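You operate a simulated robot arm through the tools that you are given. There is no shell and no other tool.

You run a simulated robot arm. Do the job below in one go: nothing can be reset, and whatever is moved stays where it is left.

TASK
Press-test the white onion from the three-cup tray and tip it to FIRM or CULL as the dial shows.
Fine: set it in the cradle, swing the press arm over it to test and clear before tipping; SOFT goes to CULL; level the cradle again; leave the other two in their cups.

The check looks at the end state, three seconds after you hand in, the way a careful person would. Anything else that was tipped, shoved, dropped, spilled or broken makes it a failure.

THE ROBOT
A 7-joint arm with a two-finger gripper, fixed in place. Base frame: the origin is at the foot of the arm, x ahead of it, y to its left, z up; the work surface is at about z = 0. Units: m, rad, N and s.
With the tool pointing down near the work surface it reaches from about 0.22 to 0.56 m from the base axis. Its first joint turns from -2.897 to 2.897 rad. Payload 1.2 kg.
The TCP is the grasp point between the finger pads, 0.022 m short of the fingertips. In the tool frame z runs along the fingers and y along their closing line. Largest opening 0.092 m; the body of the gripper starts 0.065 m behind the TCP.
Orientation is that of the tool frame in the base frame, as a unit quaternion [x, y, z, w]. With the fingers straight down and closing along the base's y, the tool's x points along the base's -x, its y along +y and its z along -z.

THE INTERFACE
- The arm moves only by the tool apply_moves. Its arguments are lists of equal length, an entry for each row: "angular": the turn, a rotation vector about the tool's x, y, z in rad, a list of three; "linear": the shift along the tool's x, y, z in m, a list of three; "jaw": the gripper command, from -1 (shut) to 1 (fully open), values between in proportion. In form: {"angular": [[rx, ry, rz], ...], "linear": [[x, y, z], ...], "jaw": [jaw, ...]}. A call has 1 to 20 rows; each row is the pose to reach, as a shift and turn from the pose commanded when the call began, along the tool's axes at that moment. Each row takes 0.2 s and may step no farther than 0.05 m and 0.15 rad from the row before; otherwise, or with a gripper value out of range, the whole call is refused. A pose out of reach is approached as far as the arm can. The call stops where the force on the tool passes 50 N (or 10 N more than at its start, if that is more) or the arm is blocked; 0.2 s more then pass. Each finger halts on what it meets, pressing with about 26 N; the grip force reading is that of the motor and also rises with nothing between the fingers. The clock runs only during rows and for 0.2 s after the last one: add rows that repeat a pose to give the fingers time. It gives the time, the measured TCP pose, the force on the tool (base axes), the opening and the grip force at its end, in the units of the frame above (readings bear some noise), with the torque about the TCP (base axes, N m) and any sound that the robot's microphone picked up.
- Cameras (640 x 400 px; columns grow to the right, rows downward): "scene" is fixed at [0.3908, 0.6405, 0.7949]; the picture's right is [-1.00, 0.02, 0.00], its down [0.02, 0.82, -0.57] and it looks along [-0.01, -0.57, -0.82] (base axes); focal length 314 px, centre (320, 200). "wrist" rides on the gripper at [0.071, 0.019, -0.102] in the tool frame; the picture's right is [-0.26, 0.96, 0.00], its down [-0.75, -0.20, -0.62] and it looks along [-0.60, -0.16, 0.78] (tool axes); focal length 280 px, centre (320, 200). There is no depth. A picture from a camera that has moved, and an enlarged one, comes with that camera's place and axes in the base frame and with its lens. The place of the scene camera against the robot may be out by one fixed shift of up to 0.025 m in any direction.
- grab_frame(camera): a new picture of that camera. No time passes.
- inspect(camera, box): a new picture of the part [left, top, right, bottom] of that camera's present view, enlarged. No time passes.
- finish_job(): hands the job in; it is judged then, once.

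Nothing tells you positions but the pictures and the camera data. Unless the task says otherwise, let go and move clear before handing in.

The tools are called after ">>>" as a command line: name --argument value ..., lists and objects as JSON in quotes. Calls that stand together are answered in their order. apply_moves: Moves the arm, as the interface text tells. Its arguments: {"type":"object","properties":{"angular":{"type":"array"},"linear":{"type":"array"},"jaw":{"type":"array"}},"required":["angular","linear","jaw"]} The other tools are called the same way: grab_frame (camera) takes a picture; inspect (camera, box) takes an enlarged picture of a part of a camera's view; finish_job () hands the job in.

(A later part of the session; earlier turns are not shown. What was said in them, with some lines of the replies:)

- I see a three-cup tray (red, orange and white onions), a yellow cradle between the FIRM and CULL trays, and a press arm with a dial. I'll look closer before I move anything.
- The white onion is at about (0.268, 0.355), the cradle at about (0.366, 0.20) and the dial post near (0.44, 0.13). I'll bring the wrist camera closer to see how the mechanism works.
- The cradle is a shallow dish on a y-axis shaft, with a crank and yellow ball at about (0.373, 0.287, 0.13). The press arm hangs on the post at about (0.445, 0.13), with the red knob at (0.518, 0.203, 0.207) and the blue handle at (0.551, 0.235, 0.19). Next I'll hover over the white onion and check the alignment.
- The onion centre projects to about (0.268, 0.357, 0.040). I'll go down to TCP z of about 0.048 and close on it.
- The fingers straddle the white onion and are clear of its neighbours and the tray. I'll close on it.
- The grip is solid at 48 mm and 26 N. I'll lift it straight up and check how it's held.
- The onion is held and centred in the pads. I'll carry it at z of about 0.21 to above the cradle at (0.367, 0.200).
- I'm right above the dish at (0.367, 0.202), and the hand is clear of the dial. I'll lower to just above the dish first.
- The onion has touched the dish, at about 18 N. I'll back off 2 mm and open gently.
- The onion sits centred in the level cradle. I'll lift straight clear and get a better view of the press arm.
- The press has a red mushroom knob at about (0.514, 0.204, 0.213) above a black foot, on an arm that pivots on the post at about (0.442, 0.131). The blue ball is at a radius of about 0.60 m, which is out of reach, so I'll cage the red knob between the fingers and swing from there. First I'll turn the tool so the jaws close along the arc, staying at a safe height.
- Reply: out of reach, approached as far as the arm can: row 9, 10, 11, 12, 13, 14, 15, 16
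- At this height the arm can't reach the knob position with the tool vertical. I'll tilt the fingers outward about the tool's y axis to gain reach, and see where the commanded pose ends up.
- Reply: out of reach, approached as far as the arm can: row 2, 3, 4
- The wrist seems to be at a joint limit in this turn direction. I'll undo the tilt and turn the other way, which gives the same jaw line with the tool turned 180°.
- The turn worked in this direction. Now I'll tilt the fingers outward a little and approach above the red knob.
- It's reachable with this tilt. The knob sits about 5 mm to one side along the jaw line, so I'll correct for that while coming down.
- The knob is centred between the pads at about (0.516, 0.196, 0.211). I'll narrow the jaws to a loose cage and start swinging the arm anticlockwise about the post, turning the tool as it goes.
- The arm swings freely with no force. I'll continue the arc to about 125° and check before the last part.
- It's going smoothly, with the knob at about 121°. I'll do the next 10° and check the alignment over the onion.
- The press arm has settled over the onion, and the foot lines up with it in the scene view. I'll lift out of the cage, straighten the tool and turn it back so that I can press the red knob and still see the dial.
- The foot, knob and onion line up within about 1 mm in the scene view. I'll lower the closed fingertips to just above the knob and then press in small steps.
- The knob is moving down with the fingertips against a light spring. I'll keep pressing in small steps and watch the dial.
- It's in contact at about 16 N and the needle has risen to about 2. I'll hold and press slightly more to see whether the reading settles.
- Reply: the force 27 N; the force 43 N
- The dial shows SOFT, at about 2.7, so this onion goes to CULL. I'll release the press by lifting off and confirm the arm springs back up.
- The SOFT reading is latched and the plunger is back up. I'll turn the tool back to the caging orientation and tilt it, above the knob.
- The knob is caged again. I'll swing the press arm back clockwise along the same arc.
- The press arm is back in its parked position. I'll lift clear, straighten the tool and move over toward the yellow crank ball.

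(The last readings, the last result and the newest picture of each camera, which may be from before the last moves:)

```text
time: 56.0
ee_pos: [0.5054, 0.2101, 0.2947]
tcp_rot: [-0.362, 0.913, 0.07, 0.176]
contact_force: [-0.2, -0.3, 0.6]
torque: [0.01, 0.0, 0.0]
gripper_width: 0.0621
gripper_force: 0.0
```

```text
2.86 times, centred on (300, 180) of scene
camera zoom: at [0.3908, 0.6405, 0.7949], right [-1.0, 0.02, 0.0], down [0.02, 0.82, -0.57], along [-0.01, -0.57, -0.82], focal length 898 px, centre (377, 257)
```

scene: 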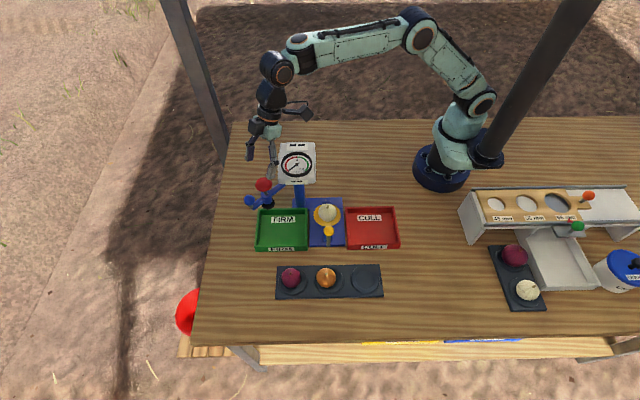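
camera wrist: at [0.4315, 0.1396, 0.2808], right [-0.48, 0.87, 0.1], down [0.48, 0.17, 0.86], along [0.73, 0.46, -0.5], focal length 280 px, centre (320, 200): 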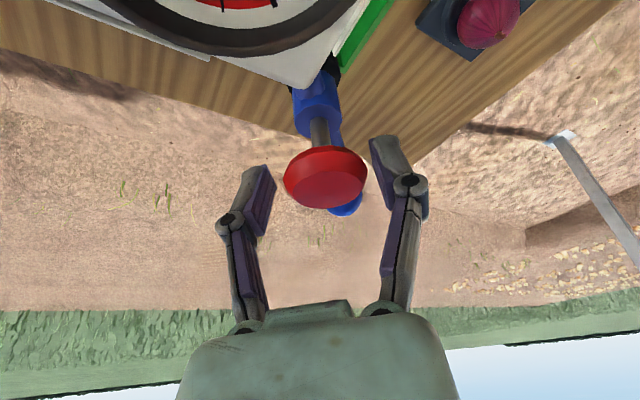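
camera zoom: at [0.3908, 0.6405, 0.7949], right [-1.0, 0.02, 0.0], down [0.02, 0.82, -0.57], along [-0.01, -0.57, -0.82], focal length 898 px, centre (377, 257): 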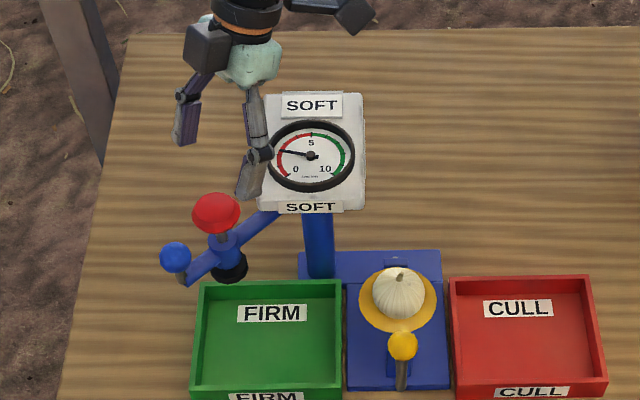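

>>> apply_moves --angular '[[0, 0, 0], [0, 0.1, 0], [0, 0.2, 0], [0, 0.3, 0], [0, 0.38, 0], [0, 0.38, 0]]' --linear '[[0.007, 0.0248, -0.0028], [0.014, 0.0496, -0.0057], [0.0211, 0.0744, -0.0085], [0.0281, 0.0991, -0.0113], [0.0352, 0.1239, -0.0142], [0.0422, 0.1487, -0.017]]' --jaw '[0.35, 0.35, 0.35, 0.35, 0.35, 0.35]'

>>> apply_moves --angular '[[0, 0, 0.146], [0, 0, 0.292], [0, 0, 0.438], [0, 0, 0.584], [0, 0, 0.73], [0, 0, 0.876], [0, 0, 1.022], [0, 0, 1.168], [0, 0, 1.314], [0, 0, 1.46], [0, 0, 1.606], [0, 0, 1.752], [0, 0, 1.898], [0, 0, 2.044], [0, 0, 2.19], [0, 0, 2.327]]' --linear '[[0, 0, 0], [0, 0, 0], [0, 0, 0], [0, 0, 0], [0, 0, 0], [0, 0, 0], [0, 0, 0], [0, 0, 0], [0, 0, 0], [0, 0, 0], [0, 0, 0], [0, 0, 0], [0, 0, 0], [0, 0, 0], [0, 0, 0], [0, 0, 0]]' --jaw '[0.2, 0.2, 0.2, 0.2, 0.2, 0.2, 0.2, 0.2, 0.2, 0.2, 0.2, 0.2, 0.2, 0.2, 0.2, 0.2]'

>>> grab_frame --camera "wrist"

>>> grab_frame --camera "scene"

```text
time: 57.4
ee_pos: [0.37, 0.2866, 0.2931]
tcp_rot: [-0.368, 0.93, 0.0, 0.001]
contact_force: [0.3, -0.5, 0.0]
torque: [-0.01, 0.0, 0.0]
gripper_width: 0.0621
gripper_force: 0.1
```

```text
time: 60.8
ee_pos: [0.3704, 0.2872, 0.2934]
tcp_rot: [0.709, 0.705, 0.001, 0.002]
contact_force: [0.1, 0.0, 0.6]
torque: [0.01, 0.0, 0.02]
gripper_width: 0.0549
gripper_force: 0.1
```

```text
taken
camera wrist: at [0.3908, 0.3593, 0.3946], right [0.96, -0.27, 0.0], down [-0.21, -0.75, 0.62], along [-0.16, -0.6, -0.78], focal length 280 px, centre (320, 200)
```

wrist: 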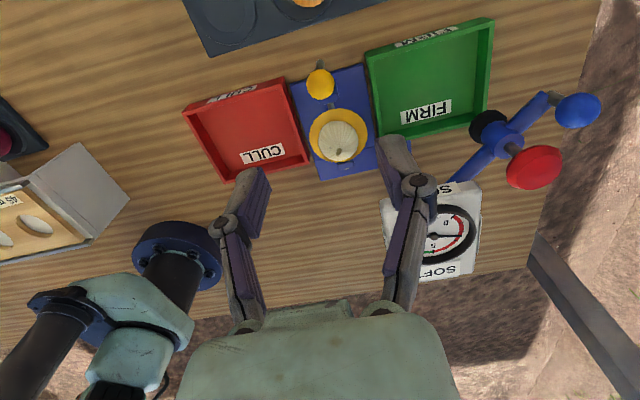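

```text
taken
```

scene: 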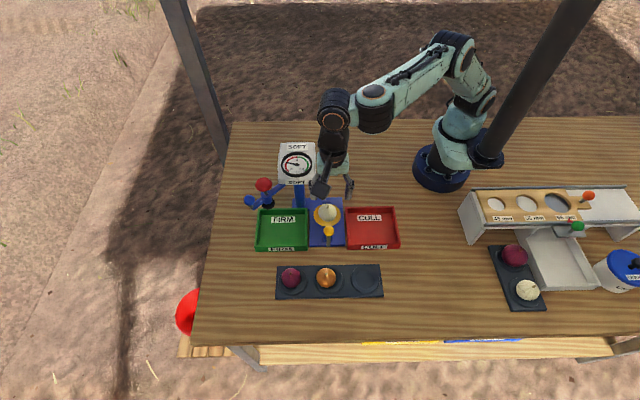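

The crank ball is at about (0.372, 0.2855, 0.13) and the jaws now close along x. I'll go down to straddle it.

>>> apply_moves --angular '[[0, 0, 0], [0, 0, 0], [0, 0, 0], [0, 0, 0]]' --linear '[[-0.002, 0.0015, 0.04], [-0.002, 0.0015, 0.08], [-0.002, 0.0015, 0.11], [-0.002, 0.0015, 0.127]]' --jaw '[0.2, 0.2, 0.2, 0.2]'

>>> grab_frame --camera "wrist"

>>> inspect --camera "scene" --box '[270, 150, 400, 270]'

```text
time: 61.8
ee_pos: [0.372, 0.2868, 0.1655]
tcp_rot: [0.708, 0.706, 0.001, 0.001]
contact_force: [-0.2, -0.3, -0.2]
torque: [0.03, -0.03, 0.04]
gripper_width: 0.0551
gripper_force: 0.1
```

```text
taken
camera wrist: at [0.3931, 0.3571, 0.2672], right [0.96, -0.27, 0.0], down [-0.21, -0.75, 0.62], along [-0.16, -0.6, -0.78], focal length 280 px, centre (320, 200)
```

wrist: 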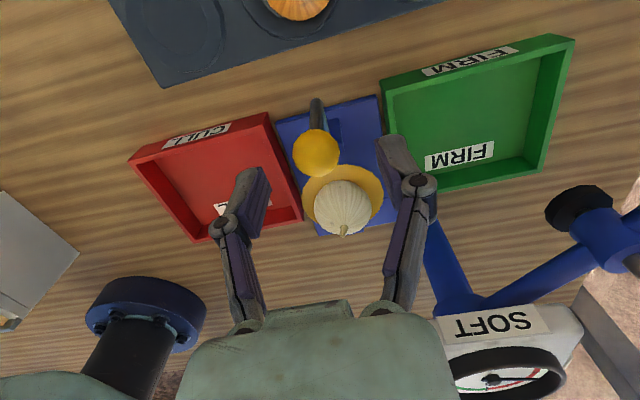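

```text
3.33 times, centred on (335, 210) of scene
camera zoom: at [0.3908, 0.6405, 0.7949], right [-1.0, 0.02, 0.0], down [0.02, 0.82, -0.57], along [-0.01, -0.57, -0.82], focal length 1048 px, centre (270, 167)
```

zoom: 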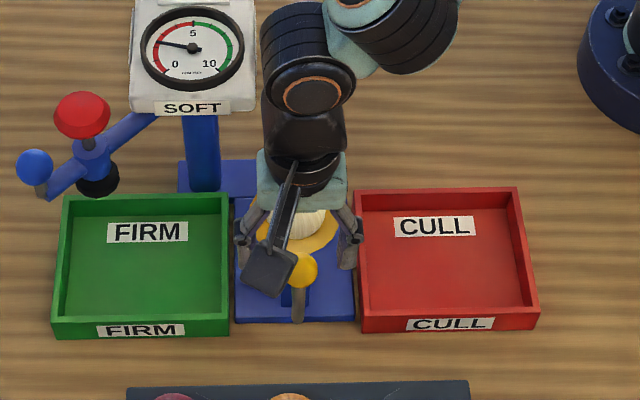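

>>> apply_moves --angular '[[0, 0, 0], [0, 0, 0], [0, 0, 0], [0, 0, 0]]' --linear '[[-0.002, 0, 0.018], [-0.002, 0, 0.034], [-0.002, 0, 0.034], [-0.002, 0, 0.034]]' --jaw '[0.2, 0.2, -0.15, -0.2]'

>>> grab_frame --camera "wrist"

>>> inspect --camera "scene" --box '[270, 150, 400, 270]'

```text
time: 62.8
ee_pos: [0.3729, 0.2835, 0.1313]
tcp_rot: [0.707, 0.707, 0.001, 0.001]
contact_force: [-0.1, 0.5, -0.2]
torque: [-0.01, 0.03, 0.01]
gripper_width: 0.0368
gripper_force: 0.0
```

```text
taken
camera wrist: at [0.393, 0.3552, 0.2336], right [0.96, -0.26, 0.0], down [-0.21, -0.75, 0.62], along [-0.16, -0.6, -0.78], focal length 280 px, centre (320, 200)
```

wrist: 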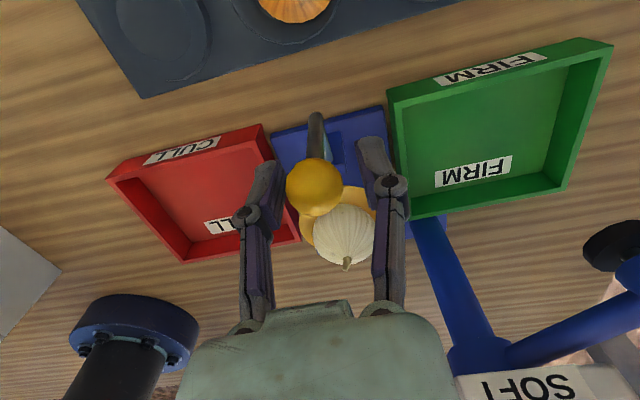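

```text
3.33 times, centred on (335, 210) of scene
camera zoom: at [0.3908, 0.6405, 0.7949], right [-1.0, 0.02, 0.0], down [0.02, 0.82, -0.57], along [-0.01, -0.57, -0.82], focal length 1048 px, centre (270, 167)
```

zoom: 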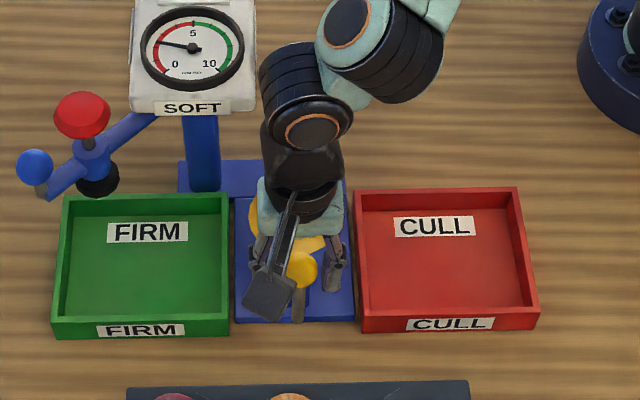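

The ball is caged, the press arm is clear and the dial shows SOFT. I'll tip slowly toward CULL (−x), following the crank's arc.

>>> apply_moves --angular '[[0, 0, 0], [0, 0, 0], [0, 0, 0], [0, 0, 0], [0, 0, 0], [0, 0, 0], [0, 0, 0], [0, 0, 0]]' --linear '[[0, -0.005, 0], [0, -0.0083, 0], [0, -0.0115, 0.0003], [0, -0.0148, 0.0006], [0, -0.018, 0.0011], [0, -0.0212, 0.0018], [0, -0.0244, 0.0026], [0, -0.0276, 0.0035]]' --jaw '[-0.2, -0.2, -0.2, -0.2, -0.2, -0.2, -0.2, -0.2]'

>>> grab_frame --camera "wrist"

>>> inspect --camera "scene" --box '[270, 150, 400, 270]'

```text
time: 64.6
ee_pos: [0.3443, 0.2837, 0.129]
tcp_rot: [0.708, 0.706, 0.001, 0.002]
contact_force: [-0.4, 0.1, 0.6]
torque: [0.01, 0.01, 0.01]
gripper_width: 0.0366
gripper_force: 0.0
```

```text
taken
camera wrist: at [0.365, 0.3552, 0.2302], right [0.96, -0.26, 0.0], down [-0.21, -0.75, 0.62], along [-0.16, -0.6, -0.78], focal length 280 px, centre (320, 200)
```

wrist: 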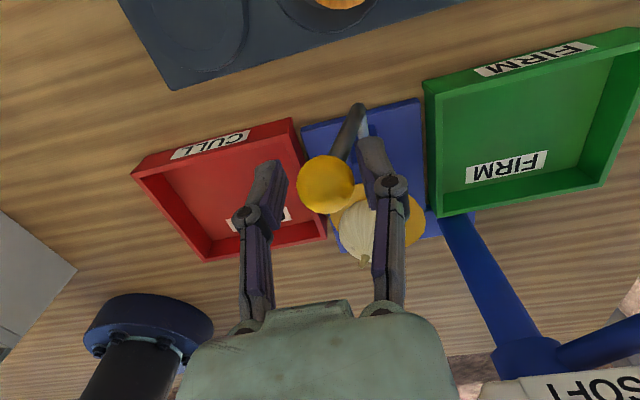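

```text
3.33 times, centred on (335, 210) of scene
camera zoom: at [0.3908, 0.6405, 0.7949], right [-1.0, 0.02, 0.0], down [0.02, 0.82, -0.57], along [-0.01, -0.57, -0.82], focal length 1048 px, centre (270, 167)
```

zoom: 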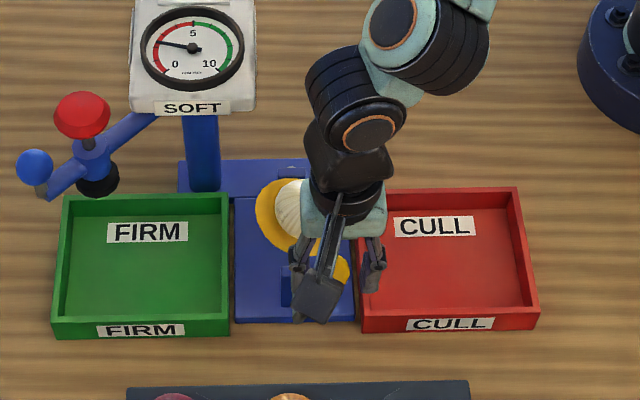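

>>> apply_moves --angular '[[0, 0, 0], [0, 0, 0], [0, 0, 0], [0, 0, 0], [0, 0, 0], [0, 0, 0], [0, 0, 0]]' --linear '[[0, -0.0031, 0.001], [0, -0.0061, 0.0022], [0, -0.0091, 0.0035], [0, -0.012, 0.005], [0, -0.0149, 0.0065], [0, -0.0177, 0.0083], [0, -0.0204, 0.0101]]' --jaw '[-0.2, -0.2, -0.2, -0.2, -0.2, -0.2, -0.2]'

>>> grab_frame --camera "wrist"

>>> inspect --camera "scene" --box '[270, 150, 400, 270]'

```text
time: 66.2
ee_pos: [0.3239, 0.2849, 0.1193]
tcp_rot: [0.708, 0.707, 0.001, 0.001]
contact_force: [-0.7, -0.2, 0.1]
torque: [0.03, 0.0, -0.01]
gripper_width: 0.0369
gripper_force: 0.4
```

```text
taken
camera wrist: at [0.3445, 0.3557, 0.22], right [0.96, -0.26, 0.0], down [-0.21, -0.75, 0.62], along [-0.16, -0.6, -0.78], focal length 280 px, centre (320, 200)
```

wrist: 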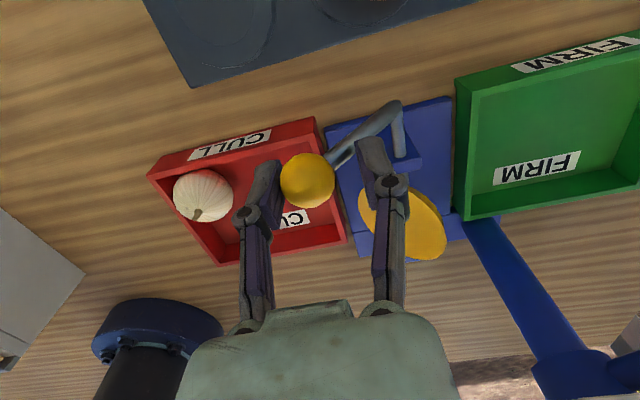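

```text
3.33 times, centred on (335, 210) of scene
camera zoom: at [0.3908, 0.6405, 0.7949], right [-1.0, 0.02, 0.0], down [0.02, 0.82, -0.57], along [-0.01, -0.57, -0.82], focal length 1048 px, centre (270, 167)
```

zoom: 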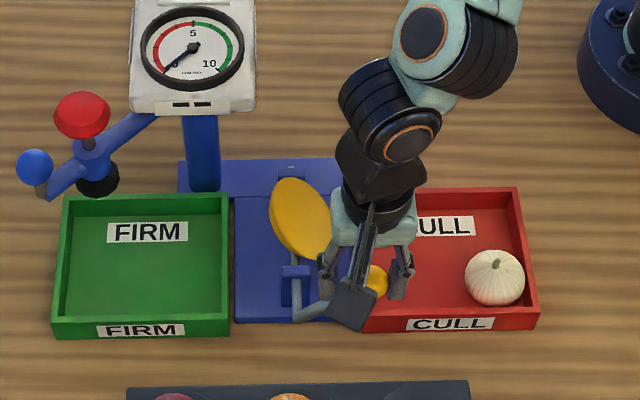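

The white onion rolled into the CULL tray. Now I'll bring the cradle back toward level along the same arc.

>>> apply_moves --angular '[[0, 0, 0], [0, 0, 0], [0, 0, 0], [0, 0, 0], [0, 0, 0], [0, 0, 0], [0, 0, 0], [0, 0, 0], [0, 0, 0]]' --linear '[[0, 0.0058, -0.0018], [0, 0.0116, -0.0035], [0, 0.0174, -0.0065], [0, 0.0234, -0.009], [0, 0.0297, -0.011], [0, 0.0361, -0.0124], [0, 0.0426, -0.0133], [0, 0.0485, -0.0136], [0, 0.0485, -0.0136]]' --jaw '[-0.2, -0.2, -0.2, -0.2, -0.2, -0.2, -0.2, -0.2, -0.2]'

>>> grab_frame --camera "wrist"

>>> inspect --camera "scene" --box '[270, 150, 400, 270]'

```text
time: 68.2
ee_pos: [0.3729, 0.2844, 0.1309]
tcp_rot: [0.707, 0.707, 0.002, 0.001]
contact_force: [-0.2, 0.6, 0.3]
torque: [-0.03, -0.03, -0.04]
gripper_width: 0.0368
gripper_force: 0.1
```

```text
taken
camera wrist: at [0.3932, 0.3558, 0.233], right [0.96, -0.26, 0.0], down [-0.21, -0.75, 0.62], along [-0.16, -0.6, -0.78], focal length 280 px, centre (320, 200)
```

wrist: 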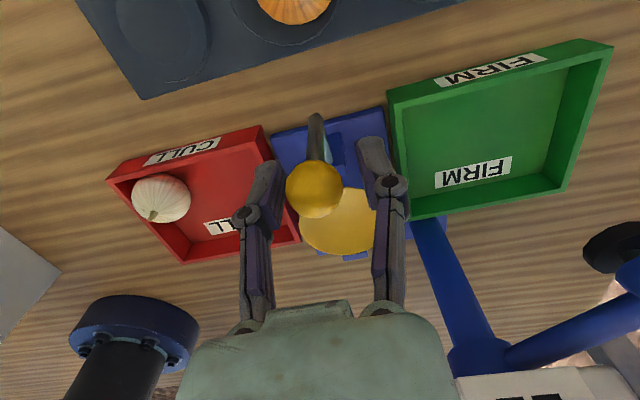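

```text
3.33 times, centred on (335, 210) of scene
camera zoom: at [0.3908, 0.6405, 0.7949], right [-1.0, 0.02, 0.0], down [0.02, 0.82, -0.57], along [-0.01, -0.57, -0.82], focal length 1048 px, centre (270, 167)
```

zoom: 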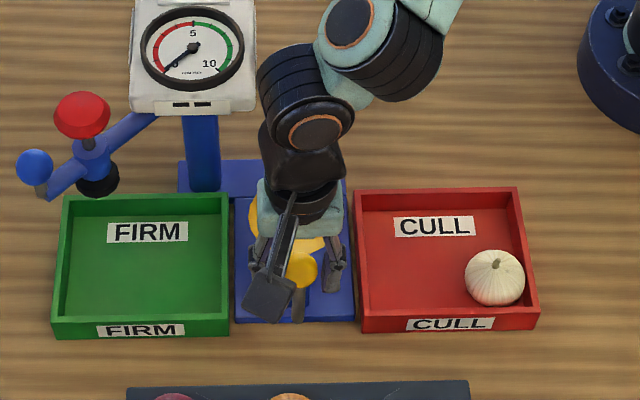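

The ball is back at the same picture spot as before tipping. I'll open the jaws, lift straight up, and check that the cradle is level.

>>> apply_moves --angular '[[0, 0, 0], [0, 0, 0], [0, 0, 0], [0, 0, 0], [0, 0, 0], [0, 0, 0], [0, 0, 0]]' --linear '[[0, 0, 0], [0, 0, 0], [0, 0, -0.03], [0, 0, -0.07], [0, 0, -0.11], [0, 0, -0.15], [-0.002, -0.002, -0.163]]' --jaw '[0.05, 0.2, 0.2, 0.2, 0.2, 0.2, 0.2]'

>>> grab_frame --camera "wrist"

>>> grab_frame --camera "scene"

>>> inspect --camera "scene" --box '[295, 180, 355, 260]'

```text
time: 69.8
ee_pos: [0.3705, 0.2812, 0.2945]
tcp_rot: [0.708, 0.706, 0.002, 0.001]
contact_force: [-0.1, 0.0, -0.1]
torque: [-0.01, 0.02, -0.01]
gripper_width: 0.0552
gripper_force: 0.1
```

```text
taken
camera wrist: at [0.3905, 0.3541, 0.3966], right [0.96, -0.26, 0.0], down [-0.21, -0.75, 0.62], along [-0.16, -0.6, -0.78], focal length 280 px, centre (320, 200)
```

wrist: 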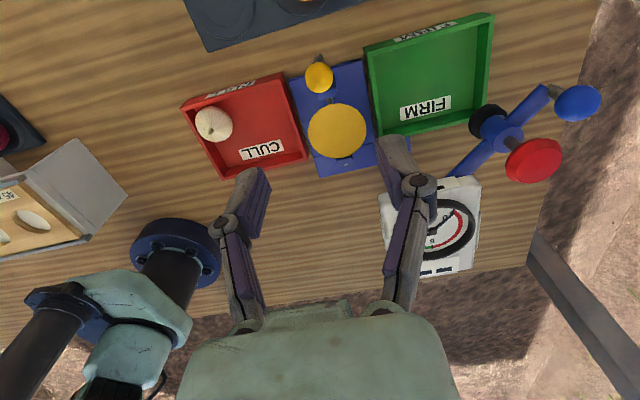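

```text
taken
```

scene: 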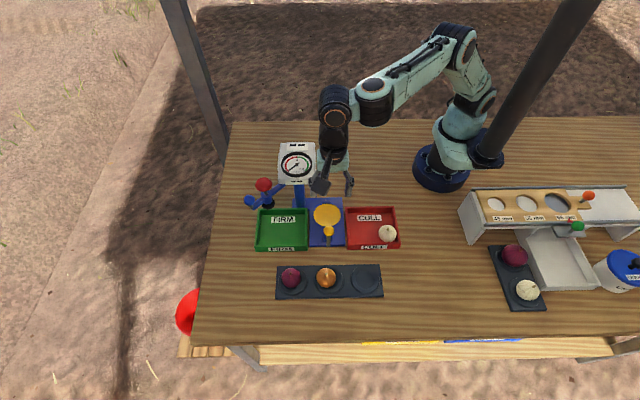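

```text
5.00 times, centred on (325, 220) of scene
camera zoom: at [0.3908, 0.6405, 0.7949], right [-1.0, 0.02, 0.0], down [0.02, 0.82, -0.57], along [-0.01, -0.57, -0.82], focal length 1571 px, centre (295, 100)
```

zoom: 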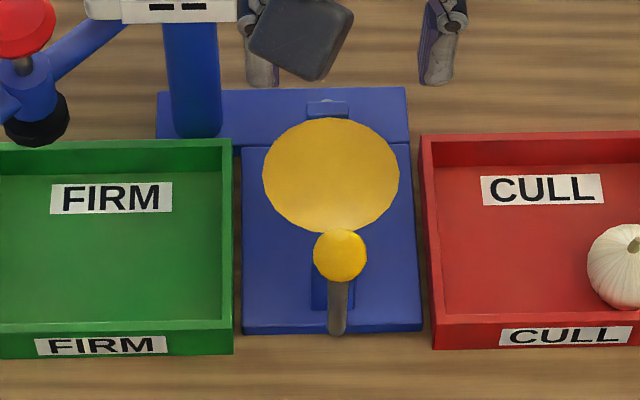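

The cradle looks level, the same as at the start. The onion is in CULL and the press arm is parked. I'll back the arm away and do a final check.

>>> apply_moves --angular '[[0, 0, 0], [0, 0, 0], [0, 0, 0], [0, 0, 0], [0, 0, 0]]' --linear '[[0, -0.02, -0.03], [0, -0.045, -0.06], [0, -0.07, -0.09], [0, -0.095, -0.11], [0, -0.12, -0.12]]' --jaw '[0.2, 0.2, 0.2, 0.2, 0.2]'

>>> inspect --camera "scene" --box '[230, 130, 410, 310]'

>>> inspect --camera "scene" --box '[335, 195, 415, 265]'

>>> grab_frame --camera "scene"

```text
time: 71.0
ee_pos: [0.2485, 0.2816, 0.4153]
tcp_rot: [0.708, 0.706, 0.001, 0.001]
contact_force: [0.2, 0.5, -0.2]
torque: [-0.01, -0.01, 0.03]
gripper_width: 0.0554
gripper_force: 0.1
```

```text
2.22 times, centred on (320, 220) of scene
camera zoom: at [0.3908, 0.6405, 0.7949], right [-1.0, 0.02, 0.0], down [0.02, 0.82, -0.57], along [-0.01, -0.57, -0.82], focal length 698 px, centre (320, 156)
```

zoom: 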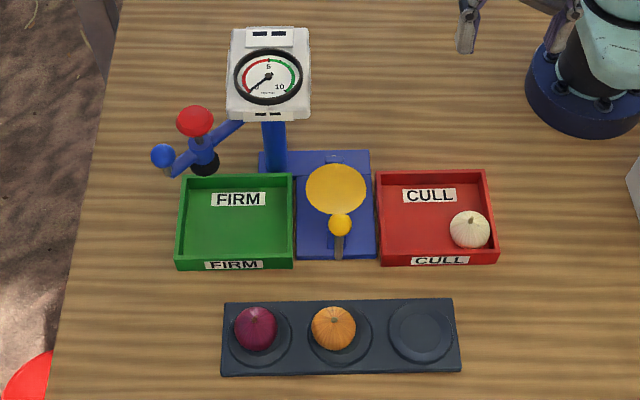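

```text
5.71 times, centred on (375, 230) of scene
camera zoom: at [0.3908, 0.6405, 0.7949], right [-1.0, 0.02, 0.0], down [0.02, 0.82, -0.57], along [-0.01, -0.57, -0.82], focal length 1796 px, centre (6, 29)
```

zoom: 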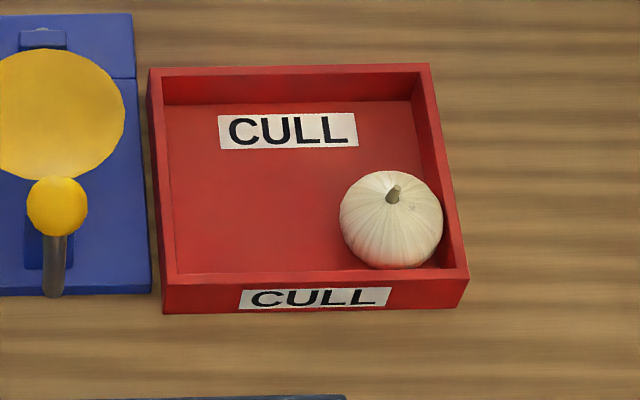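

```text
taken
```

scene: 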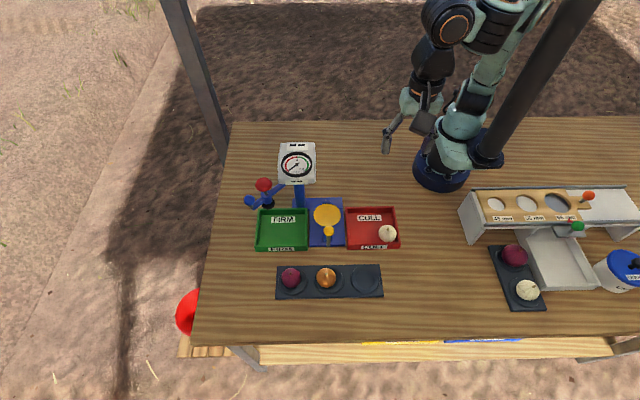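

The white onion rests in the CULL tray, the cradle is level and the press arm is parked clear. The red and orange onions are still in their cups and the robot is out of the way, so I'm handing the job in.

>>> finish_job

```text
The job is handed in.
```

The white onion tested SOFT, at about 2.7 on the dial, so I tipped it into CULL, where it has come to rest.

The press arm is swung back to its starting position, clear of the cradle, and the cradle is level again. The red and orange onions are still in their cups. The gripper is empty and clear, and nothing else was disturbed as far as the final pictures show. I've handed the job in but have not seen the result of the check.
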